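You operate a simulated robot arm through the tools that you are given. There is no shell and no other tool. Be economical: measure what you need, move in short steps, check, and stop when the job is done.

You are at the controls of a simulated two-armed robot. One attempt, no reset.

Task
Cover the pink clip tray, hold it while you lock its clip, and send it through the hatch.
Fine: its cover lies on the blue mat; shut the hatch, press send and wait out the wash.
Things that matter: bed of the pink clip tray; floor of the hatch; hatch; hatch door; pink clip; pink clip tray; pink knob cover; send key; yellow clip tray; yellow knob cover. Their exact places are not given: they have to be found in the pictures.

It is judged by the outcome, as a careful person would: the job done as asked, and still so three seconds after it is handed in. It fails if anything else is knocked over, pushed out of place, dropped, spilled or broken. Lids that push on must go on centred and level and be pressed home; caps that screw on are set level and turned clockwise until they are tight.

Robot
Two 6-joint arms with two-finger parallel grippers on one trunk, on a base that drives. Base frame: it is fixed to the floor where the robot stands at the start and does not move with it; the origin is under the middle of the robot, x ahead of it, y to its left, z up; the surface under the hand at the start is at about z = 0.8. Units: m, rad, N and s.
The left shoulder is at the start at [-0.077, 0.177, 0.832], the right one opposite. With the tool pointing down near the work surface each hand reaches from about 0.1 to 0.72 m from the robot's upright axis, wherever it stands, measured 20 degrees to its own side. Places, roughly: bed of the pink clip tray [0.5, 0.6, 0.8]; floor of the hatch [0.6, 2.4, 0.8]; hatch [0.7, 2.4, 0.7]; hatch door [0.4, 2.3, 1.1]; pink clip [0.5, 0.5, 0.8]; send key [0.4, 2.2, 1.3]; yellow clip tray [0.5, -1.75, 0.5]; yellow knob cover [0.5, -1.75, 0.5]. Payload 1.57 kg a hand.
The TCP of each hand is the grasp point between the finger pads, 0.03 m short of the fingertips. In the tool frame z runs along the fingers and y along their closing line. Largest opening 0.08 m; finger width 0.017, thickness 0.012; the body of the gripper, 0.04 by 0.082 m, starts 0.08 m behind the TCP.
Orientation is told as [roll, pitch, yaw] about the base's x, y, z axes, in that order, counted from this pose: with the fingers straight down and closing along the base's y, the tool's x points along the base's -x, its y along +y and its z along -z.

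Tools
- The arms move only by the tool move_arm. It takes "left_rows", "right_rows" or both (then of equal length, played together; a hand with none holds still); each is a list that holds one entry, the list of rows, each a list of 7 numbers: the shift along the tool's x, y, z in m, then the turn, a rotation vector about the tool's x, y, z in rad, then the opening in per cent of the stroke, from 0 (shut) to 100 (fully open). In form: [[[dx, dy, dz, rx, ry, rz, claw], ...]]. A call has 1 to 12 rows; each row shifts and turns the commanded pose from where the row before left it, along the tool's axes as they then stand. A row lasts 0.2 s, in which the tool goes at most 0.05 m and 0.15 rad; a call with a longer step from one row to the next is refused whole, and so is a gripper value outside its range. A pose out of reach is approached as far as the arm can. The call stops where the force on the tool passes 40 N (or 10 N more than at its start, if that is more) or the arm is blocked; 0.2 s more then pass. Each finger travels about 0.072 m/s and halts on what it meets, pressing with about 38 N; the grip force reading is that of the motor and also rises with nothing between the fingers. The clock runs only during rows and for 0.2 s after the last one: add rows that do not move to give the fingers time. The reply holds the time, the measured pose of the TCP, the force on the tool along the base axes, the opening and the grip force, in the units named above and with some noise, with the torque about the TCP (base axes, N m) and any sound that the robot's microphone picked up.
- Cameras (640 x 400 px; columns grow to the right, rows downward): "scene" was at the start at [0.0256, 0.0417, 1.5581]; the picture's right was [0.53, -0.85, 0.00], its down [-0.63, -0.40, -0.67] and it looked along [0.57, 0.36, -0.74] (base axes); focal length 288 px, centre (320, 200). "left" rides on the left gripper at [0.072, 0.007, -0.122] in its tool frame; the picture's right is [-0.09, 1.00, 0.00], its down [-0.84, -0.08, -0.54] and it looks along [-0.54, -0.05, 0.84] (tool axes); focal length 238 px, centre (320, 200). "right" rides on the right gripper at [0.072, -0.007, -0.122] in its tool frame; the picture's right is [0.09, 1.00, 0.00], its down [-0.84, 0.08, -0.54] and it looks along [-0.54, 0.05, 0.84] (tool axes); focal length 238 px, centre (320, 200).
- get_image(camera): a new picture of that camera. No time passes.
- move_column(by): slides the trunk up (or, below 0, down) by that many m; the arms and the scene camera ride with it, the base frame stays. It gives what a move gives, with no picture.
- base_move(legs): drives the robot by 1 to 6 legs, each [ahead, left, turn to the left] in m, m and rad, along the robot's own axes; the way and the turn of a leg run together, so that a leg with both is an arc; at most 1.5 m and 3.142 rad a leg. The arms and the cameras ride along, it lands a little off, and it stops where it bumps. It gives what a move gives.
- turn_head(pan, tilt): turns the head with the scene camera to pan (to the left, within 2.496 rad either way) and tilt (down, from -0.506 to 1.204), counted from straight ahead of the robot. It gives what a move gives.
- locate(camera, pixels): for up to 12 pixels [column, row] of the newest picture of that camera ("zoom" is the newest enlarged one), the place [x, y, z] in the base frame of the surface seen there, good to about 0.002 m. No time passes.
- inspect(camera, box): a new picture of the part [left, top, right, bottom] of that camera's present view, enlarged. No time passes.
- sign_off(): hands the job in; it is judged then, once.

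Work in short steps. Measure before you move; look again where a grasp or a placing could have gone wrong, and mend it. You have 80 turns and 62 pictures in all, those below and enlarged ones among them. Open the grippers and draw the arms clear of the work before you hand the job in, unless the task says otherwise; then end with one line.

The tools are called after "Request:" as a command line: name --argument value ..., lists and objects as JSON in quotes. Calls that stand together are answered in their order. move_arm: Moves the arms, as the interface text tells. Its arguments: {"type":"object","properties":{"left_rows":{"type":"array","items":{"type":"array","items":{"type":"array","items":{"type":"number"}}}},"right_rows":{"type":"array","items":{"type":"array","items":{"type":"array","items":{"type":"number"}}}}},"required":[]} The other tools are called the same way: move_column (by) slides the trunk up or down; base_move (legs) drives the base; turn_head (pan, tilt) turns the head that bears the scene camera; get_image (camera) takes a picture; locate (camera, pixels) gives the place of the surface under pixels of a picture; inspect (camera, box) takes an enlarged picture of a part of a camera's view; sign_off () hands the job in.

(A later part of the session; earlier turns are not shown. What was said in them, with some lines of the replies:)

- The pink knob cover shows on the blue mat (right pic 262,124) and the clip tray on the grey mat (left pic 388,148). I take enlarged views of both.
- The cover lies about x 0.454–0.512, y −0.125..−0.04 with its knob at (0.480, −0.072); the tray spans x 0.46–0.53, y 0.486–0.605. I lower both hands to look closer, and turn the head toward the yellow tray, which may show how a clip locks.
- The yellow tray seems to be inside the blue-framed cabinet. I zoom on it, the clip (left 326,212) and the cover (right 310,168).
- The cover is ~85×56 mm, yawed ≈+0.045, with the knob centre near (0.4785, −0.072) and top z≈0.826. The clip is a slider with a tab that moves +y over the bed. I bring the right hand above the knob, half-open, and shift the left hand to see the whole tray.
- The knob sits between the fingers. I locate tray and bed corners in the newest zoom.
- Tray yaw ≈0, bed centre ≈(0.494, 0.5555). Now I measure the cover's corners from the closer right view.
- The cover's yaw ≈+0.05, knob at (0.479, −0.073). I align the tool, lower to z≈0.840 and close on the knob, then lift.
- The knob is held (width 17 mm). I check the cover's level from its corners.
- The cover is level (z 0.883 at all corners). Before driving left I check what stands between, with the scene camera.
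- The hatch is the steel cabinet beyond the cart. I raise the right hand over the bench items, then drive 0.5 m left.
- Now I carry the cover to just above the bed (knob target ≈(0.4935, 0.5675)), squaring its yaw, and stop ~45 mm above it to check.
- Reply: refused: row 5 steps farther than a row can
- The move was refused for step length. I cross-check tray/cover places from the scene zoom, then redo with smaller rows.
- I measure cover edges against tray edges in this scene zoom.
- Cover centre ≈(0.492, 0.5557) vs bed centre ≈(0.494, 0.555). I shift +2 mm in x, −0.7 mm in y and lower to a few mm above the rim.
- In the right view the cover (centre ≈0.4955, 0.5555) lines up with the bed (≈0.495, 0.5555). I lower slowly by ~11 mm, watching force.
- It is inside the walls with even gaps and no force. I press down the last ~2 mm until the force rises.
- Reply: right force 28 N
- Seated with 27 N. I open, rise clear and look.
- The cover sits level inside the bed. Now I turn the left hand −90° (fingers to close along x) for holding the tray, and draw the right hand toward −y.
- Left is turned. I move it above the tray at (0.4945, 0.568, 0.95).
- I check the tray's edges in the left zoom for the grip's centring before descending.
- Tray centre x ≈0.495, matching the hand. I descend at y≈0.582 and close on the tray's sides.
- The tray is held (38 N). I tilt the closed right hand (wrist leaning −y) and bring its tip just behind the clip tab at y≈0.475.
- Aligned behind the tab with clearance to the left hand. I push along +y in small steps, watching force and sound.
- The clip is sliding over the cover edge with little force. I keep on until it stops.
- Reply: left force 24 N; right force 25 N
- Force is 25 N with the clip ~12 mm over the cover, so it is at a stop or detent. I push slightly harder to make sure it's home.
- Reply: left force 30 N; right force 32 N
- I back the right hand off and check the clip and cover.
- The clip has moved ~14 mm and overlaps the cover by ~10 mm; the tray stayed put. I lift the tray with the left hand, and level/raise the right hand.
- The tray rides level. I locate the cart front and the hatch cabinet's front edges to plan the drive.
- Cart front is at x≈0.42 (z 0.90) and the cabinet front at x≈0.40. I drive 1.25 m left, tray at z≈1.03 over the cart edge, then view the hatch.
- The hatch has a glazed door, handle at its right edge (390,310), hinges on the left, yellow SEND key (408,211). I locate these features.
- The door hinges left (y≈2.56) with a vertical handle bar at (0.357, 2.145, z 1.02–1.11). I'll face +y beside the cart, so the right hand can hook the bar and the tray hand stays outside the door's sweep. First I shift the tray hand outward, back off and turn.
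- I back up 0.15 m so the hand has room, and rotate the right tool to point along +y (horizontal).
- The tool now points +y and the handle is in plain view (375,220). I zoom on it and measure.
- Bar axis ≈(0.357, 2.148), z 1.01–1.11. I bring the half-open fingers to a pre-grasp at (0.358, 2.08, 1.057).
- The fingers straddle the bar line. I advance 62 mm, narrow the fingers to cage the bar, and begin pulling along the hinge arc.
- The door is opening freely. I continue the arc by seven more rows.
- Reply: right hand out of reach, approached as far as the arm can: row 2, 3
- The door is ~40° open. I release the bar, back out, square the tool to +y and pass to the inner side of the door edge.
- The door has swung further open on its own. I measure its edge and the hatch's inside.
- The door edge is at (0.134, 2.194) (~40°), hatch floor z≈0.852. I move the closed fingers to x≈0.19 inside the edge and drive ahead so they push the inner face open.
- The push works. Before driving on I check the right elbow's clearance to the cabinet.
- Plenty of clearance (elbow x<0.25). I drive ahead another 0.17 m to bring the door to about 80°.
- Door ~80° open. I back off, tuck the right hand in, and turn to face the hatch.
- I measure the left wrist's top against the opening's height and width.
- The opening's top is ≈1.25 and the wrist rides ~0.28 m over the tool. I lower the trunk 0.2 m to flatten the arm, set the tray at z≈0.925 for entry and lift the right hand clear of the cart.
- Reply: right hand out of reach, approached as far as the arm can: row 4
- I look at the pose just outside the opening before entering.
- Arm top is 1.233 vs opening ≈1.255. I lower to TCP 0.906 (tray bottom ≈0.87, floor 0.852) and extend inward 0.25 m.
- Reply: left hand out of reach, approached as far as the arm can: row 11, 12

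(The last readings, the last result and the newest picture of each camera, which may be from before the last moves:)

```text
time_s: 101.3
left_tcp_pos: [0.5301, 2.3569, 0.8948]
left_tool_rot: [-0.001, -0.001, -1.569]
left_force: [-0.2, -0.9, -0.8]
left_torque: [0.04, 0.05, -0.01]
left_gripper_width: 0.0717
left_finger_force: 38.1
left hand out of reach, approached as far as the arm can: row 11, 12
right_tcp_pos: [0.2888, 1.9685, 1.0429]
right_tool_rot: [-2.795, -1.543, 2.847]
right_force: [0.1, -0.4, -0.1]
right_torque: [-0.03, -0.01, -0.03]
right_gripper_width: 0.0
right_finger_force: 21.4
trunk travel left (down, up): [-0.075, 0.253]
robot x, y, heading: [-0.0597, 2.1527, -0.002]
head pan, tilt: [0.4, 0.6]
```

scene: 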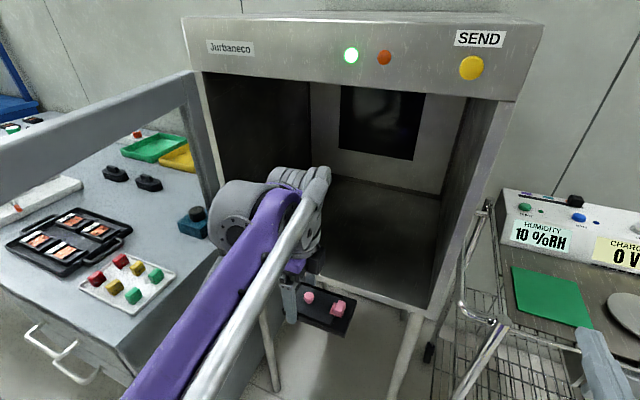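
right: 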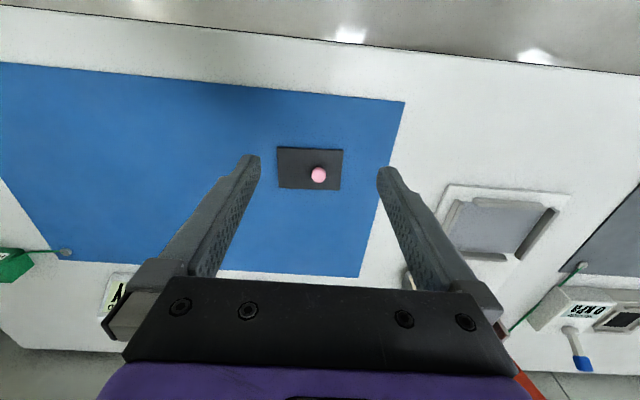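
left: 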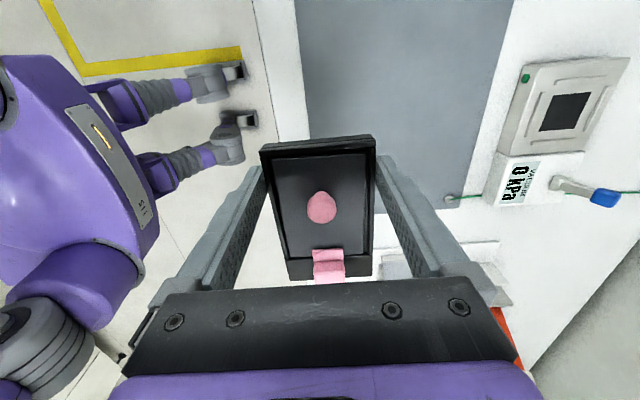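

It reached x=0.53, the arm's limit. I drive 0.05 m ahead to place the tray deeper, then lower it to the floor.

Request:
base_move --legs '[[0.05, 0, 0]]'

Request:
move_arm --left_rows '[[[0, -0.02, 0, 0, 0, 0, 50], [0, 0, 0.003, 0, 0, 0, 50], [0, 0, 0.003, 0, 0, 0, 50], [0, 0, 0, 0, 0, 0, 50]]]'

Request:
get_image --camera "scene"

```text
time_s: 102.2
left_tcp_pos: [0.5787, 2.3566, 0.894]
left_tool_rot: [-0.001, -0.001, -1.568]
left_force: [-0.5, 0.2, -1.7]
left_torque: [0.03, 0.01, -0.01]
left_gripper_width: 0.0713
left_finger_force: 37.9
right_tcp_pos: [0.338, 1.9712, 1.0422]
right_tool_rot: [-2.799, -1.545, 2.851]
right_force: [-1.2, -1.0, 0.5]
right_torque: [0.02, -0.02, 0.02]
right_gripper_width: 0.0
right_finger_force: 21.1
trunk travel left (down, up): [-0.075, 0.253]
robot x, y, heading: [-0.0117, 2.1544, 0.001]
head pan, tilt: [0.4, 0.6]
```

```text
time_s: 103.2
left_tcp_pos: [0.5584, 2.3569, 0.8881]
left_tool_rot: [0.0, -0.001, -1.57]
left_force: [-0.7, -0.7, -1.6]
left_torque: [0.01, -0.01, -0.01]
left_gripper_width: 0.0714
left_finger_force: 37.9
right_tcp_pos: [0.3366, 1.9704, 1.0419]
right_tool_rot: [-2.811, -1.545, 2.862]
right_force: [-1.0, -0.1, -0.3]
right_torque: [-0.01, 0.03, 0.02]
right_gripper_width: 0.0
right_finger_force: 21.4
trunk travel left (down, up): [-0.075, 0.253]
robot x, y, heading: [-0.0111, 2.1513, 0.008]
head pan, tilt: [0.4, 0.6]
```

```text
11 pictures are left
```

scene: 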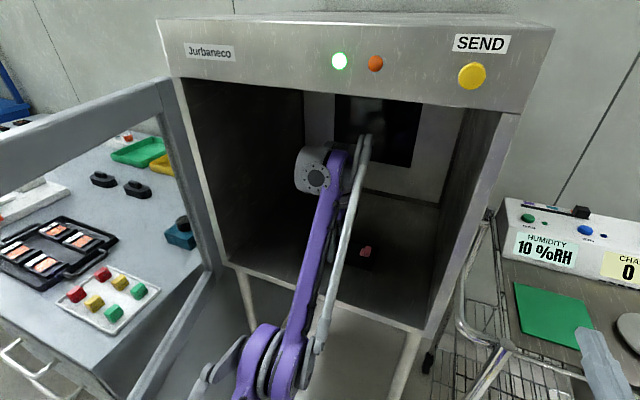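

Inside. I lower in 1 mm steps until contact.

Request:
move_arm --left_rows '[[[0, 0, 0.001, 0, 0, 0, 50], [0, 0, 0.001, 0, 0, 0, 50], [0, 0, 0.001, 0, 0, 0, 50], [0, 0, 0, 0, 0, 0, 50]]]'

```text
time_s: 104.2
left_tcp_pos: [0.5583, 2.3562, 0.885]
left_tool_rot: [0.0, 0.002, -1.57]
left_force: [-0.8, -1.1, -0.6]
left_torque: [0.05, 0.03, 0.01]
left_gripper_width: 0.0714
left_finger_force: 38.1
right_tcp_pos: [0.3371, 1.9698, 1.0423]
right_tool_rot: [-2.81, -1.545, 2.862]
right_force: [-0.1, 0.9, 0.1]
right_torque: [0.0, 0.01, 0.0]
right_gripper_width: 0.0
right_finger_force: 21.0
trunk travel left (down, up): [-0.075, 0.253]
robot x, y, heading: [-0.0129, 2.1562, 0.002]
head pan, tilt: [0.4, 0.6]
```

Request:
move_arm --left_rows '[[[0, 0, 0.001, 0, 0, 0, 50], [0, 0, 0.001, 0, 0, 0, 50], [0, 0, 0.001, 0, 0, 0, 50], [0, 0, 0, 0, 0, 0, 50]]]'

```text
time_s: 105.2
left_tcp_pos: [0.5576, 2.3567, 0.8821]
left_tool_rot: [0.0, 0.001, -1.569]
left_force: [0.3, 0.2, -0.9]
left_torque: [0.06, 0.02, 0.0]
left_gripper_width: 0.0713
left_finger_force: 38.0
right_tcp_pos: [0.337, 1.9699, 1.0421]
right_tool_rot: [-2.809, -1.545, 2.86]
right_force: [-0.8, 1.1, -0.3]
right_torque: [-0.02, 0.03, -0.05]
right_gripper_width: 0.0001
right_finger_force: 21.7
trunk travel left (down, up): [-0.075, 0.253]
robot x, y, heading: [-0.0116, 2.1539, -0.002]
head pan, tilt: [0.4, 0.6]
```

Request:
move_arm --left_rows '[[[0, 0, 0.001, 0, 0, 0, 50], [0, 0, 0.001, 0, 0, 0, 50], [0, 0, 0.001, 0, 0, 0, 50], [0, 0, 0, 0, 0, 0, 50]]]'

Request:
inspect --camera "left" --box '[160, 80, 480, 280]'

Request:
locate --camera "zoom" --pixels '[[330, 60], [420, 200], [100, 60], [550, 60], [320, 380], [320, 250], [320, 150]]'

```text
time_s: 106.2
left_tcp_pos: [0.5572, 2.3567, 0.8801]
left_tool_rot: [0.004, 0.002, -1.57]
left_force: [10.8, 2.1, 28.6]
left_torque: [0.54, -0.37, -0.15]
left_gripper_width: 0.0713
left_finger_force: 38.3
right_tcp_pos: [0.3364, 1.9703, 1.0434]
right_tool_rot: [-2.839, -1.543, 2.89]
right_force: [0.8, -0.3, -0.3]
right_torque: [-0.02, -0.02, -0.04]
right_gripper_width: 0.0
right_finger_force: 21.2
trunk travel left (down, up): [-0.075, 0.253]
robot x, y, heading: [-0.0098, 2.1556, 0.001]
head pan, tilt: [0.4, 0.6]
```

```text
2.00 times, centred on (320, 180) of left
```

zoom: 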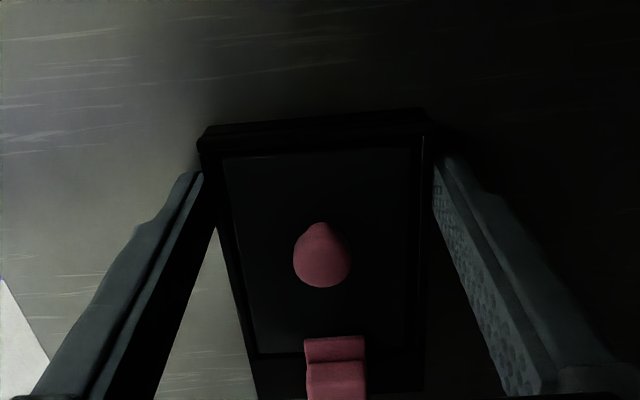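

```text
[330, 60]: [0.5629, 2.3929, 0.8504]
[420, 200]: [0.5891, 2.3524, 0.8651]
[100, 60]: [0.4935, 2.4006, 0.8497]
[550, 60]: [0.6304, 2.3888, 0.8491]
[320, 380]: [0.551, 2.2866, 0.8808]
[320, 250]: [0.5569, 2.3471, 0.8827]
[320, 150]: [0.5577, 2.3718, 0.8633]
```

Contact at 28 N. I relax, open, rise to clear the knob and withdraw the left hand.

Request:
move_arm --left_rows '[[[0, 0, -0.0012, 0, 0, 0, 60], [0, 0, 0, 0, 0, 0, 100], [0, 0, 0, 0, 0, 0, 100], [0, 0, -0.015, 0, 0, 0, 100], [0, 0, -0.015, 0, 0, 0, 100], [0, 0, -0.016, 0, 0, 0, 100], [0, 0, 0, 0, 0, 0, 100]]]'

Request:
move_arm --left_rows '[[[0, -0.03, 0, 0, 0, 0, 100], [0, -0.03, 0, 0, 0, 0, 100], [0, -0.03, 0, 0, 0, 0, 100], [0, -0.03, 0, 0, 0, 0, 100], [0, -0.03, 0, 0, 0, 0, 100], [0, -0.03, 0, 0, 0, 0, 100], [0, -0.03, 0, 0, 0, 0, 100], [0, -0.03, 0, 0, 0, 0, 100]]]'

Request:
base_move --legs '[[-0.22, 0, 0]]'

Request:
get_image --camera "scene"

```text
time_s: 107.8
left_tcp_pos: [0.5565, 2.3572, 0.9242]
left_tool_rot: [-0.001, 0.0, -1.568]
left_force: [0.1, 0.7, 0.5]
left_torque: [-0.02, 0.02, -0.04]
left_gripper_width: 0.08
left_finger_force: 0.0
right_tcp_pos: [0.3369, 1.9709, 1.0429]
right_tool_rot: [-2.804, -1.544, 2.856]
right_force: [0.3, -0.1, -1.2]
right_torque: [0.0, -0.01, -0.01]
right_gripper_width: 0.0
right_finger_force: 21.4
trunk travel left (down, up): [-0.075, 0.253]
robot x, y, heading: [-0.0106, 2.153, 0.006]
head pan, tilt: [0.4, 0.6]
```

```text
time_s: 109.6
left_tcp_pos: [0.3188, 2.3575, 0.9277]
left_tool_rot: [0.003, 0.0, -1.57]
left_force: [0.4, 0.5, -0.3]
left_torque: [0.04, -0.02, -0.02]
left_gripper_width: 0.08
left_finger_force: 0.2
right_tcp_pos: [0.3357, 1.9708, 1.0439]
right_tool_rot: [-2.817, -1.542, 2.87]
right_force: [-0.4, 0.6, 0.9]
right_torque: [0.01, 0.0, 0.01]
right_gripper_width: 0.0
right_finger_force: 21.2
trunk travel left (down, up): [-0.075, 0.253]
robot x, y, heading: [-0.0108, 2.1539, 0.004]
head pan, tilt: [0.4, 0.6]
```

```text
time_s: 111.3
left_tcp_pos: [0.0993, 2.3581, 0.927]
left_tool_rot: [0.001, 0.0, -1.567]
left_force: [0.4, -0.1, 0.8]
left_torque: [-0.03, -0.02, 0.02]
left_gripper_width: 0.0798
left_finger_force: 0.0
right_tcp_pos: [0.1173, 1.9707, 1.0428]
right_tool_rot: [-2.817, -1.543, 2.871]
right_force: [-0.9, 0.5, -0.5]
right_torque: [0.04, 0.01, 0.0]
right_gripper_width: 0.0
right_finger_force: 21.7
trunk travel left (down, up): [-0.075, 0.253]
robot x, y, heading: [-0.2311, 2.1538, 0.0]
head pan, tilt: [0.4, 0.6]
```

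```text
9 pictures are left
```

scene: 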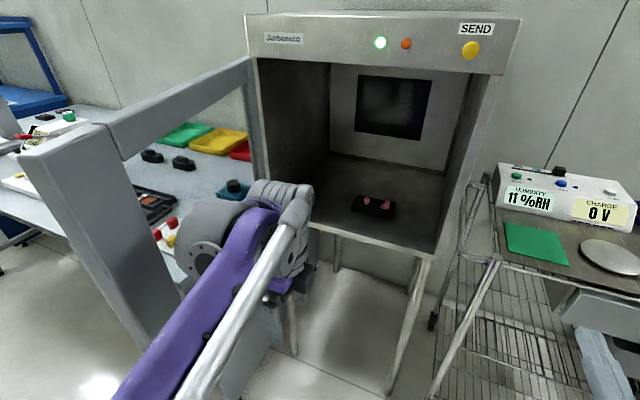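

The tray stands on the hatch floor. To close the door I go around its edge: raise the trunk so the right hand (pointing ahead) passes above the handle, back off, and shift left beyond the door.

Request:
base_move --legs '[[-0.33, -0.03, 0]]'

Request:
move_column --by 0.14

Request:
base_move --legs '[[0, 0.71, 0], [0.24, 0, 0]]'

Request:
turn_head --pan -0.35 --tilt 0.5

Request:
get_image --camera "scene"

```text
time_s: 113.5
left_tcp_pos: [-0.2342, 2.3273, 0.9269]
left_tool_rot: [0.001, 0.0, -1.565]
left_force: [-0.6, 0.8, 1.1]
left_torque: [0.01, 0.01, 0.05]
left_gripper_width: 0.0799
left_finger_force: 0.2
right_tcp_pos: [-0.2149, 1.9401, 1.0434]
right_tool_rot: [-2.818, -1.542, 2.873]
right_force: [-0.4, 0.3, 0.9]
right_torque: [-0.03, -0.02, 0.01]
right_gripper_width: 0.0002
right_finger_force: 21.4
trunk travel left (down, up): [-0.075, 0.253]
robot x, y, heading: [-0.5629, 2.1249, 0.005]
head pan, tilt: [0.4, 0.6]
```

```text
time_s: 115.2
left_tcp_pos: [-0.2348, 2.3264, 1.0678]
left_tool_rot: [0.0, 0.0, -1.568]
left_force: [-0.4, 0.2, 0.2]
left_torque: [0.0, -0.04, 0.01]
left_gripper_width: 0.0802
left_finger_force: 0.0
right_tcp_pos: [-0.2152, 1.9402, 1.1828]
right_tool_rot: [-2.817, -1.544, 2.871]
right_force: [-0.8, 1.1, -0.3]
right_torque: [0.0, -0.02, 0.02]
right_gripper_width: 0.0001
right_finger_force: 21.1
trunk travel left (down, up): [-0.215, 0.113]
robot x, y, heading: [-0.5592, 2.1223, 0.009]
head pan, tilt: [0.4, 0.6]
```

```text
time_s: 123.2
left_tcp_pos: [0.0106, 3.0259, 1.0677]
left_tool_rot: [0.0, 0.001, -1.582]
left_force: [-0.2, 0.9, -0.5]
left_torque: [0.02, -0.01, 0.01]
left_gripper_width: 0.0801
left_finger_force: 0.1
right_tcp_pos: [0.0237, 2.6395, 1.1819]
right_tool_rot: [-2.809, -1.544, 2.845]
right_force: [0.2, 0.2, -0.1]
right_torque: [-0.01, 0.0, -0.01]
right_gripper_width: 0.0
right_finger_force: 20.7
trunk travel left (down, up): [-0.215, 0.113]
robot x, y, heading: [-0.3216, 2.8301, -0.016]
head pan, tilt: [0.4, 0.6]
```

```text
time_s: 124.3
left_tcp_pos: [0.0113, 3.0257, 1.0681]
left_tool_rot: [0.001, 0.0, -1.581]
left_force: [-0.2, -0.5, -0.6]
left_torque: [0.02, -0.02, -0.01]
left_gripper_width: 0.0802
left_finger_force: 0.1
right_tcp_pos: [0.0244, 2.6388, 1.1836]
right_tool_rot: [-2.813, -1.546, 2.852]
right_force: [0.6, 0.6, -0.5]
right_torque: [0.0, 0.01, 0.0]
right_gripper_width: 0.0
right_finger_force: 21.1
trunk travel left (down, up): [-0.215, 0.113]
robot x, y, heading: [-0.3205, 2.8319, -0.013]
head pan, tilt: [-0.351, 0.499]
```

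```text
8 pictures are left
```

scene: 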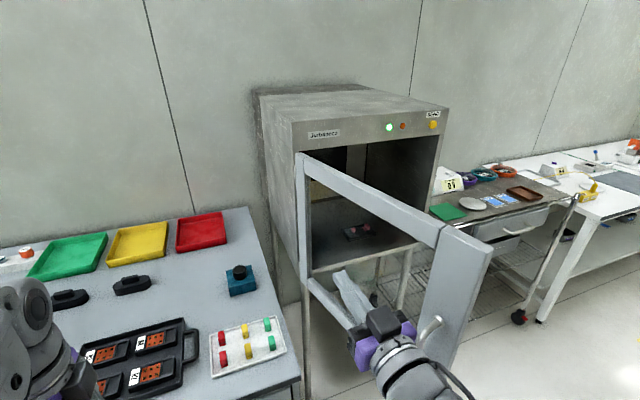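

The hand is outside the door, above the handle. I move right to swing the door in.

Request:
base_move --legs '[[0.06, 0, 0.013], [0.0, -0.34, 0]]'

Request:
get_image --camera "scene"

```text
time_s: 128.4
left_tcp_pos: [0.0702, 2.6919, 1.0658]
left_tool_rot: [-0.002, -0.002, -1.572]
left_force: [-0.6, -0.2, 0.2]
left_torque: [0.01, -0.03, 0.02]
left_gripper_width: 0.08
left_finger_force: 0.1
right_tcp_pos: [0.0895, 2.3065, 1.1834]
right_tool_rot: [-2.688, -1.545, 2.739]
right_force: [20.6, 23.8, 2.4]
right_torque: [0.11, -0.22, 0.91]
right_gripper_width: 0.0
right_finger_force: 21.0
trunk travel left (down, up): [-0.215, 0.113]
robot x, y, heading: [-0.2588, 2.4889, -0.001]
head pan, tilt: [-0.351, 0.499]
```

```text
7 pictures are left
```

scene: 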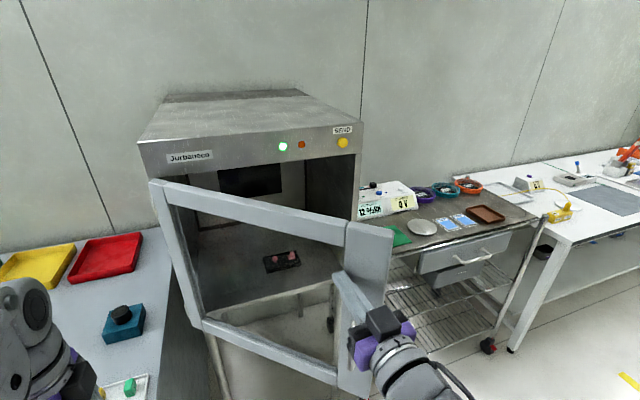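

The door is at ~50°; now I go forward-right to carry it toward closed.

Request:
base_move --legs '[[0.12, -0.03, 0]]'

Request:
get_image --camera "scene"

```text
time_s: 129.7
left_tcp_pos: [0.1869, 2.6598, 1.0688]
left_tool_rot: [0.001, 0.0, -1.571]
left_force: [0.9, 0.2, 0.6]
left_torque: [0.01, 0.01, 0.02]
left_gripper_width: 0.0799
left_finger_force: 0.0
right_tcp_pos: [0.2038, 2.2727, 1.1835]
right_tool_rot: [-2.826, -1.544, 2.878]
right_force: [0.6, 0.0, 0.2]
right_torque: [0.04, 0.0, -0.01]
right_gripper_width: 0.0003
right_finger_force: 21.8
trunk travel left (down, up): [-0.215, 0.113]
robot x, y, heading: [-0.1456, 2.4587, -0.001]
head pan, tilt: [-0.351, 0.499]
```

```text
6 pictures are left
```

scene: 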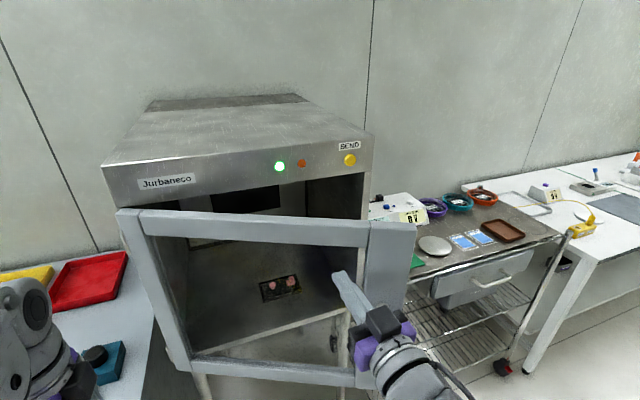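

It's closing smoothly. I pull the left hand back for clearance and continue forward 0.12 m.

Request:
move_arm --left_rows '[[[0, -0.035, 0, 0, 0, 0, 100], [0, -0.035, 0, 0, 0, 0, 100], [0, -0.035, 0, 0, 0, 0, 100]]]'

Request:
base_move --legs '[[0.11, -0.05, 0]]'

Request:
move_arm --right_rows '[[[0, 0, 0.01, 0, 0, 0, 0], [0, 0, 0.01, 0, 0, 0, 0], [0, 0, 0.01, 0, 0, 0, 0], [0, 0, 0.01, 0, 0, 0, 0], [0, 0, 0.01, 0, 0, 0, 0], [0, 0, 0.01, 0, 0, 0, 0], [0, 0, 0.005, 0, 0, 0, 0], [0, 0, 0.005, 0, 0, 0, 0], [0, 0, 0.005, 0, 0, 0, 0]]]'

```text
time_s: 130.5
left_tcp_pos: [0.0816, 2.6597, 1.0713]
left_tool_rot: [0.001, 0.003, -1.572]
left_force: [-0.7, -0.6, -0.1]
left_torque: [0.02, 0.02, -0.01]
left_gripper_width: 0.08
left_finger_force: 0.0
right_tcp_pos: [0.2013, 2.2728, 1.1847]
right_tool_rot: [-2.837, -1.542, 2.886]
right_force: [0.4, -0.1, -0.6]
right_torque: [-0.01, -0.01, -0.01]
right_gripper_width: 0.0
right_finger_force: 21.7
trunk travel left (down, up): [-0.215, 0.113]
robot x, y, heading: [-0.1433, 2.4581, -0.003]
head pan, tilt: [-0.351, 0.499]
```

```text
time_s: 131.7
left_tcp_pos: [0.1916, 2.6075, 1.0697]
left_tool_rot: [0.0, 0.0, -1.577]
left_force: [-0.5, 0.0, 0.8]
left_torque: [-0.02, 0.03, 0.03]
left_gripper_width: 0.08
left_finger_force: 0.1
right_tcp_pos: [0.3112, 2.2215, 1.1819]
right_tool_rot: [-2.826, -1.543, 2.874]
right_force: [-0.7, -0.1, -0.4]
right_torque: [-0.03, 0.0, 0.01]
right_gripper_width: 0.0
right_finger_force: 21.5
trunk travel left (down, up): [-0.215, 0.113]
robot x, y, heading: [-0.0379, 2.4036, -0.002]
head pan, tilt: [-0.351, 0.499]
```

```text
time_s: 133.8
left_tcp_pos: [0.186, 2.6087, 1.0697]
left_tool_rot: [0.004, 0.001, -1.577]
left_force: [0.2, 0.3, 0.2]
left_torque: [-0.02, 0.02, 0.0]
left_gripper_width: 0.0801
left_finger_force: 0.1
right_tcp_pos: [0.3781, 2.2263, 1.1851]
right_tool_rot: [-2.841, -1.538, 2.884]
right_force: [-28.6, 0.5, 5.8]
right_torque: [-0.03, -0.04, -0.21]
right_gripper_width: 0.0
right_finger_force: 21.0
trunk travel left (down, up): [-0.215, 0.113]
robot x, y, heading: [-0.0382, 2.4097, -0.004]
head pan, tilt: [-0.351, 0.499]
stopped in row 9 (right hand): the force on the tool passed its limit at 41 N (the readings are from after the stop); the commanded pose is now the measured one
```

The push met 41 N with the fingertips at x≈0.408 — door likely shut. I back off and look.

Request:
move_arm --right_rows '[[[0, 0, -0.03, 0, 0, 0, 0], [0, 0, -0.04, 0, 0, 0, 0], [0, 0, -0.03, 0, 0, 0, 0]]]'

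Request:
get_image --camera "scene"

Request:
locate --camera "scene" --pixels '[[385, 240], [365, 220], [150, 230], [200, 215], [350, 250], [355, 158], [349, 158], [352, 165], [380, 230]]'

```text
time_s: 134.6
left_tcp_pos: [0.1912, 2.6082, 1.0703]
left_tool_rot: [0.0, -0.001, -1.576]
left_force: [-0.6, 0.3, -0.2]
left_torque: [0.0, 0.0, 0.02]
left_gripper_width: 0.0799
left_finger_force: 0.1
right_tcp_pos: [0.296, 2.2182, 1.1806]
right_tool_rot: [-2.788, -1.544, 2.835]
right_force: [0.1, -0.4, -1.1]
right_torque: [-0.02, 0.0, -0.01]
right_gripper_width: 0.0
right_finger_force: 21.2
right hand out of reach, approached as far as the arm can: row 3
trunk travel left (down, up): [-0.215, 0.113]
robot x, y, heading: [-0.039, 2.4087, -0.002]
head pan, tilt: [-0.351, 0.499]
```

```text
5 pictures are left
```

scene: 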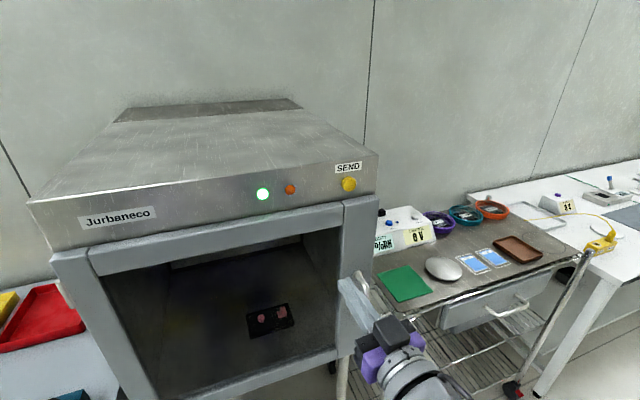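

```text
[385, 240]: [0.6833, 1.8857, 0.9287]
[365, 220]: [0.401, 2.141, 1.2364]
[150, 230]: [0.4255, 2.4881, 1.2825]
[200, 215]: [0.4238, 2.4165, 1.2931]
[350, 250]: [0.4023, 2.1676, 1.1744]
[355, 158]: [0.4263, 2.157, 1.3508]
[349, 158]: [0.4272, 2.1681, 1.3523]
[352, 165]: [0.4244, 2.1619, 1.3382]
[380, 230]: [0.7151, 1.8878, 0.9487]
```

The door face is back at x≈0.401, i.e. shut. I locate the SEND key at (349,184).

Request:
locate --camera "scene" --pixels '[[349, 184], [347, 186], [352, 182], [345, 190], [349, 178], [365, 185]]'

Request:
move_column --by 0.112

```text
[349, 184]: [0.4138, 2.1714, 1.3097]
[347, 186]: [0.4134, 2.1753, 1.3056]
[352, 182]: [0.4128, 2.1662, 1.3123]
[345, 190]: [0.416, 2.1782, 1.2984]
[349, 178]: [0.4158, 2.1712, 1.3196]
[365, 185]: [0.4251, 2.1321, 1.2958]
```

```text
time_s: 136.0
left_tcp_pos: [0.1906, 2.608, 1.1806]
left_tool_rot: [-0.001, 0.0, -1.575]
left_force: [-0.3, 0.6, -1.1]
left_torque: [0.0, -0.01, -0.01]
left_gripper_width: 0.0801
left_finger_force: 0.0
right_tcp_pos: [0.3158, 2.2183, 1.3378]
right_tool_rot: [-3.033, -1.444, 3.075]
right_force: [0.8, 0.7, -0.4]
right_torque: [0.03, 0.02, -0.01]
right_gripper_width: 0.0
right_finger_force: 21.5
trunk travel left (down, up): [-0.327, 0.001]
robot x, y, heading: [-0.0379, 2.409, -0.006]
head pan, tilt: [-0.351, 0.499]
```

Key centre ≈(0.413, 2.171, 1.310). I align the fingertips with it.

Request:
move_arm --right_rows '[[[0.008, -0.016, 0, 0, 0, 0, 0], [0.008, -0.016, 0, 0, 0, 0, 0], [0.008, -0.016, 0, 0, 0, 0, 0], [0, 0, 0, 0, 0, 0, 0]]]'

```text
time_s: 137.0
left_tcp_pos: [0.1909, 2.6073, 1.181]
left_tool_rot: [0.0, 0.001, -1.575]
left_force: [1.7, -0.3, 0.1]
left_torque: [0.01, 0.02, 0.02]
left_gripper_width: 0.0799
left_finger_force: 0.1
right_tcp_pos: [0.3232, 2.1687, 1.3133]
right_tool_rot: [-3.031, -1.445, 3.076]
right_force: [-0.2, -0.2, 0.5]
right_torque: [0.01, 0.03, -0.01]
right_gripper_width: 0.0001
right_finger_force: 21.3
trunk travel left (down, up): [-0.327, 0.001]
robot x, y, heading: [-0.0367, 2.4049, -0.005]
head pan, tilt: [-0.351, 0.499]
```

Request:
inspect --camera "scene" --box '[280, 160, 440, 290]'

Request:
locate --camera "zoom" --pixels '[[320, 200], [300, 190], [310, 210], [320, 220], [330, 240]]'

```text
3.08 times, centred on (360, 225) of scene
```

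zoom: 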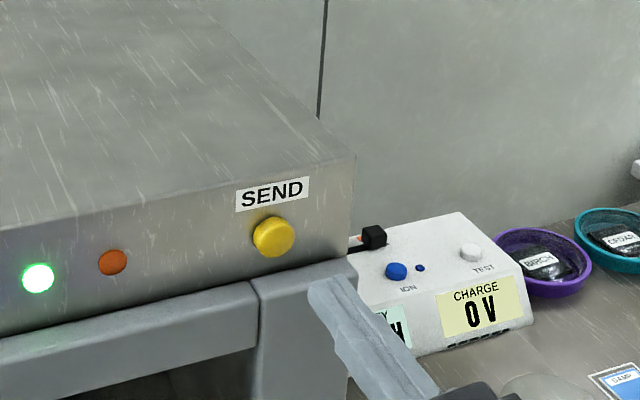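

```text
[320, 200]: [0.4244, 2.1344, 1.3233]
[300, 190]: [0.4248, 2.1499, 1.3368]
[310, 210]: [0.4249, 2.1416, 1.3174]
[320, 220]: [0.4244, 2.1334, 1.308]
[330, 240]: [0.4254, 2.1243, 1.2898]
```

Request:
locate --camera "zoom" --pixels '[[325, 290], [345, 290], [340, 310], [355, 330], [273, 236]]'

```text
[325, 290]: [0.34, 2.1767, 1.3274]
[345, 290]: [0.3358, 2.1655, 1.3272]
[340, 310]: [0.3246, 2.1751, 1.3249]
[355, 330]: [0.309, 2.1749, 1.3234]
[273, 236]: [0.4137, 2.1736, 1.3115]
```

The tool points slightly up; tip centre z≈1.320. I lower 9 mm and push straight along +x onto the key.

Request:
move_arm --right_rows '[[[0.009, 0.001, 0, 0, 0, 0, 0], [0.0032, 0, 0.025, 0, 0, 0, 0], [0.0032, 0, 0.025, 0, 0, 0, 0], [0.0005, 0, 0.004, 0, 0, 0, 0], [0.0005, 0, 0.004, 0, 0, 0, 0], [0.0005, 0, 0.004, 0, 0, 0, 0], [0.0004, 0, 0.003, 0, 0, 0, 0], [0.0003, 0, 0.002, 0, 0, 0, 0], [0, 0, 0, 0, 0, 0, 0]]]'

```text
time_s: 139.0
left_tcp_pos: [0.1893, 2.6075, 1.1823]
left_tool_rot: [0.002, 0.0, -1.576]
left_force: [0.6, -0.3, 0.3]
left_torque: [0.01, 0.02, 0.04]
left_gripper_width: 0.08
left_finger_force: 0.0
right_tcp_pos: [0.3892, 2.1735, 1.3048]
right_tool_rot: [-3.033, -1.444, 3.079]
right_force: [-9.6, -0.4, -3.8]
right_torque: [0.03, 0.18, -0.01]
right_gripper_width: 0.0003
right_finger_force: 21.4
trunk travel left (down, up): [-0.327, 0.001]
robot x, y, heading: [-0.037, 2.4076, -0.007]
head pan, tilt: [-0.351, 0.499]
heard: click
```

A click was heard. I withdraw the hand and check the lights.

Request:
move_arm --right_rows '[[[-0.003, 0, -0.025, 0, 0, 0, 0], [-0.003, 0, -0.03, 0, 0, 0, 0], [0, 0, -0.03, 0, 0, 0, 0], [0, 0, 0, 0, 0, 0, 0], [0, 0, 0, 0, 0, 0, 0], [0, 0, 0, 0, 0, 0, 0]]]'

Request:
get_image --camera "scene"

```text
time_s: 140.4
left_tcp_pos: [0.1904, 2.6082, 1.1812]
left_tool_rot: [-0.002, -0.002, -1.575]
left_force: [0.0, 0.0, 0.1]
left_torque: [-0.01, 0.04, -0.01]
left_gripper_width: 0.0797
left_finger_force: 0.0
right_tcp_pos: [0.308, 2.1708, 1.2986]
right_tool_rot: [-3.032, -1.445, 3.076]
right_force: [-0.7, -0.1, -0.6]
right_torque: [0.0, 0.01, 0.0]
right_gripper_width: 0.0
right_finger_force: 21.1
trunk travel left (down, up): [-0.327, 0.001]
robot x, y, heading: [-0.0345, 2.403, -0.005]
head pan, tilt: [-0.351, 0.499]
```

```text
3 pictures are left
```

scene: 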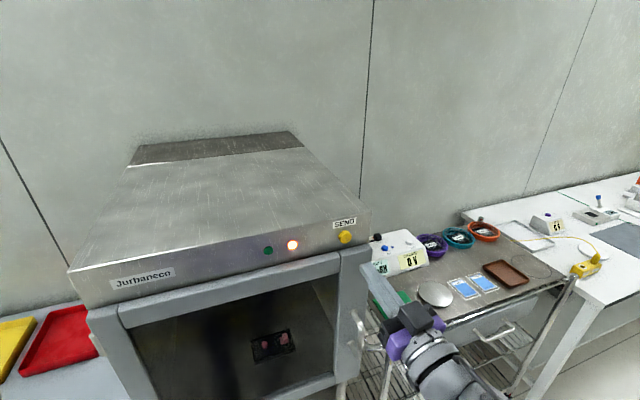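

The orange light is on: the wash runs. I back away, open the right hand and wait.

Request:
base_move --legs '[[-0.25, 0, 0]]'

Request:
move_arm --right_rows '[[[0, 0, 0, 0, 0, 0, 100], [0, 0, 0, 0, 0, 0, 100], [0, 0, 0, 0, 0, 0, 100], [0, 0, 0, 0, 0, 0, 100], [0, 0, 0, 0, 0, 0, 100], [0, 0, 0, 0, 0, 0, 100], [0, 0, 0, 0, 0, 0, 100], [0, 0, 0, 0, 0, 0, 100], [0, 0, 0, 0, 0, 0, 100], [0, 0, 0, 0, 0, 0, 100], [0, 0, 0, 0, 0, 0, 100], [0, 0, 0, 0, 0, 0, 100]]]'

Request:
move_arm --right_rows '[[[0, 0, 0, 0, 0, 0, 100], [0, 0, 0, 0, 0, 0, 100], [0, 0, 0, 0, 0, 0, 100], [0, 0, 0, 0, 0, 0, 100], [0, 0, 0, 0, 0, 0, 100], [0, 0, 0, 0, 0, 0, 100], [0, 0, 0, 0, 0, 0, 100], [0, 0, 0, 0, 0, 0, 100], [0, 0, 0, 0, 0, 0, 100], [0, 0, 0, 0, 0, 0, 100], [0, 0, 0, 0, 0, 0, 100], [0, 0, 0, 0, 0, 0, 100]]]'

Request:
move_arm --right_rows '[[[0, 0, 0, 0, 0, 0, 100], [0, 0, 0, 0, 0, 0, 100], [0, 0, 0, 0, 0, 0, 100], [0, 0, 0, 0, 0, 0, 100], [0, 0, 0, 0, 0, 0, 100], [0, 0, 0, 0, 0, 0, 100], [0, 0, 0, 0, 0, 0, 100], [0, 0, 0, 0, 0, 0, 100], [0, 0, 0, 0, 0, 0, 100], [0, 0, 0, 0, 0, 0, 100], [0, 0, 0, 0, 0, 0, 100], [0, 0, 0, 0, 0, 0, 100]]]'

Request:
move_arm --right_rows '[[[0, 0, 0, 0, 0, 0, 100], [0, 0, 0, 0, 0, 0, 100], [0, 0, 0, 0, 0, 0, 100], [0, 0, 0, 0, 0, 0, 100], [0, 0, 0, 0, 0, 0, 100], [0, 0, 0, 0, 0, 0, 100], [0, 0, 0, 0, 0, 0, 100], [0, 0, 0, 0, 0, 0, 100], [0, 0, 0, 0, 0, 0, 100], [0, 0, 0, 0, 0, 0, 100], [0, 0, 0, 0, 0, 0, 100], [0, 0, 0, 0, 0, 0, 100]]]'

Request:
move_arm --right_rows '[[[0, 0, 0, 0, 0, 0, 100], [0, 0, 0, 0, 0, 0, 100], [0, 0, 0, 0, 0, 0, 100], [0, 0, 0, 0, 0, 0, 100], [0, 0, 0, 0, 0, 0, 100], [0, 0, 0, 0, 0, 0, 100], [0, 0, 0, 0, 0, 0, 100], [0, 0, 0, 0, 0, 0, 100], [0, 0, 0, 0, 0, 0, 100], [0, 0, 0, 0, 0, 0, 100], [0, 0, 0, 0, 0, 0, 100], [0, 0, 0, 0, 0, 0, 100]]]'

Request:
get_image --camera "scene"

```text
time_s: 142.2
left_tcp_pos: [-0.0602, 2.609, 1.1822]
left_tool_rot: [0.002, -0.001, -1.58]
left_force: [-0.6, 0.1, 0.0]
left_torque: [0.02, -0.03, 0.03]
left_gripper_width: 0.0799
left_finger_force: 0.0
right_tcp_pos: [0.0563, 2.1713, 1.3007]
right_tool_rot: [-3.031, -1.444, 3.074]
right_force: [0.5, -0.8, 0.5]
right_torque: [0.0, -0.02, 0.01]
right_gripper_width: 0.0001
right_finger_force: 21.6
trunk travel left (down, up): [-0.327, 0.001]
robot x, y, heading: [-0.2916, 2.4093, -0.005]
head pan, tilt: [-0.351, 0.499]
```

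```text
time_s: 144.8
left_tcp_pos: [-0.0606, 2.6088, 1.1813]
left_tool_rot: [0.001, 0.0, -1.577]
left_force: [-1.2, 0.6, -0.3]
left_torque: [0.04, 0.03, -0.01]
left_gripper_width: 0.08
left_finger_force: 0.0
right_tcp_pos: [0.0562, 2.1711, 1.3003]
right_tool_rot: [-3.031, -1.443, 3.074]
right_force: [-1.2, -0.4, -0.7]
right_torque: [-0.01, 0.0, 0.01]
right_gripper_width: 0.08
right_finger_force: 0.0
trunk travel left (down, up): [-0.327, 0.001]
robot x, y, heading: [-0.2882, 2.4118, -0.005]
head pan, tilt: [-0.351, 0.499]
```

```text
time_s: 147.4
left_tcp_pos: [-0.0605, 2.6094, 1.1809]
left_tool_rot: [0.0, 0.0, -1.576]
left_force: [0.1, -0.5, -0.3]
left_torque: [0.01, 0.01, 0.01]
left_gripper_width: 0.0801
left_finger_force: 0.0
right_tcp_pos: [0.0561, 2.1719, 1.2988]
right_tool_rot: [-3.033, -1.441, 3.076]
right_force: [0.6, 0.2, 0.1]
right_torque: [-0.05, 0.02, 0.01]
right_gripper_width: 0.0799
right_finger_force: 0.1
trunk travel left (down, up): [-0.327, 0.001]
robot x, y, heading: [-0.29, 2.4108, -0.006]
head pan, tilt: [-0.351, 0.499]
```

```text
time_s: 150.0
left_tcp_pos: [-0.06, 2.6088, 1.1813]
left_tool_rot: [-0.001, 0.0, -1.578]
left_force: [0.0, -0.6, -1.0]
left_torque: [-0.03, -0.01, 0.0]
left_gripper_width: 0.0798
left_finger_force: 0.0
right_tcp_pos: [0.0557, 2.1713, 1.2995]
right_tool_rot: [-3.032, -1.443, 3.074]
right_force: [-0.4, -0.4, -0.1]
right_torque: [0.0, -0.02, -0.02]
right_gripper_width: 0.0802
right_finger_force: 0.1
trunk travel left (down, up): [-0.327, 0.001]
robot x, y, heading: [-0.2872, 2.4123, -0.005]
head pan, tilt: [-0.351, 0.499]
```

```text
time_s: 152.6
left_tcp_pos: [-0.0602, 2.6082, 1.1818]
left_tool_rot: [0.002, 0.002, -1.577]
left_force: [-0.1, 0.8, 0.3]
left_torque: [0.01, -0.02, 0.0]
left_gripper_width: 0.0803
left_finger_force: 0.0
right_tcp_pos: [0.0548, 2.1715, 1.2997]
right_tool_rot: [-3.033, -1.442, 3.075]
right_force: [-0.4, -0.5, -0.5]
right_torque: [0.0, -0.01, 0.02]
right_gripper_width: 0.0799
right_finger_force: 0.1
trunk travel left (down, up): [-0.327, 0.001]
robot x, y, heading: [-0.2921, 2.4091, -0.008]
head pan, tilt: [-0.351, 0.499]
```

```text
time_s: 155.2
left_tcp_pos: [-0.0588, 2.6082, 1.1825]
left_tool_rot: [0.0, -0.002, -1.579]
left_force: [0.3, -0.9, 0.7]
left_torque: [0.01, 0.0, -0.02]
left_gripper_width: 0.0797
left_finger_force: 0.1
right_tcp_pos: [0.0566, 2.171, 1.2989]
right_tool_rot: [-3.032, -1.443, 3.076]
right_force: [-0.6, 0.5, 0.7]
right_torque: [0.05, -0.01, 0.04]
right_gripper_width: 0.08
right_finger_force: 0.0
trunk travel left (down, up): [-0.327, 0.001]
robot x, y, heading: [-0.2878, 2.4133, -0.012]
head pan, tilt: [-0.351, 0.499]
```

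```text
2 pictures are left
```

scene: 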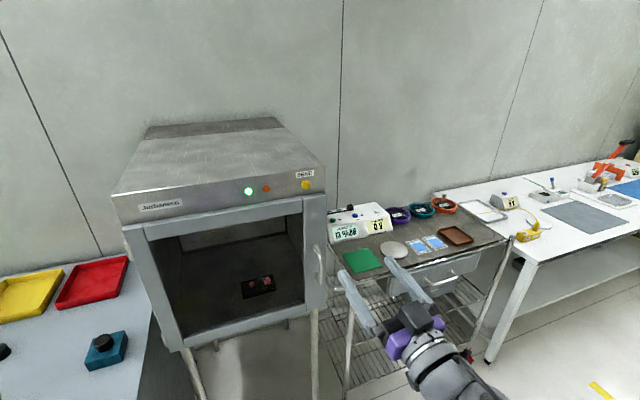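

Green is lit again, so the wash looks finished. I confirm it with one zoom.

Request:
inspect --camera "scene" --box '[200, 160, 340, 310]'

```text
2.67 times, centred on (270, 235) of scene
```

zoom: 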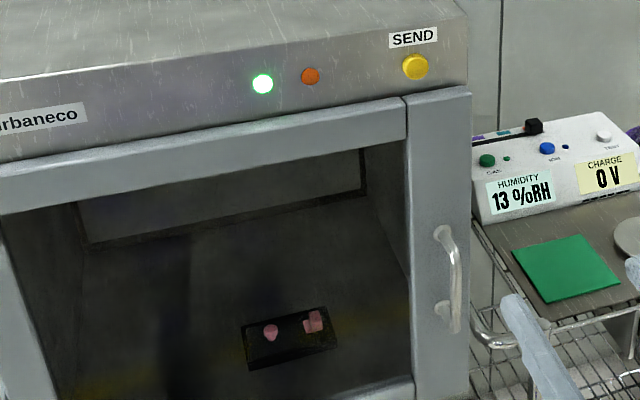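

The light is green, the door is shut, the tray is inside with its cover clipped, and both hands are open and clear. I hand in.

Request:
sign_off

```text
The job is handed in.
```

The pink clip tray is covered, its clip is slid shut, and it is in the closed hatch; I pressed send and waited until the light went back to green, which I took as the end of the wash.
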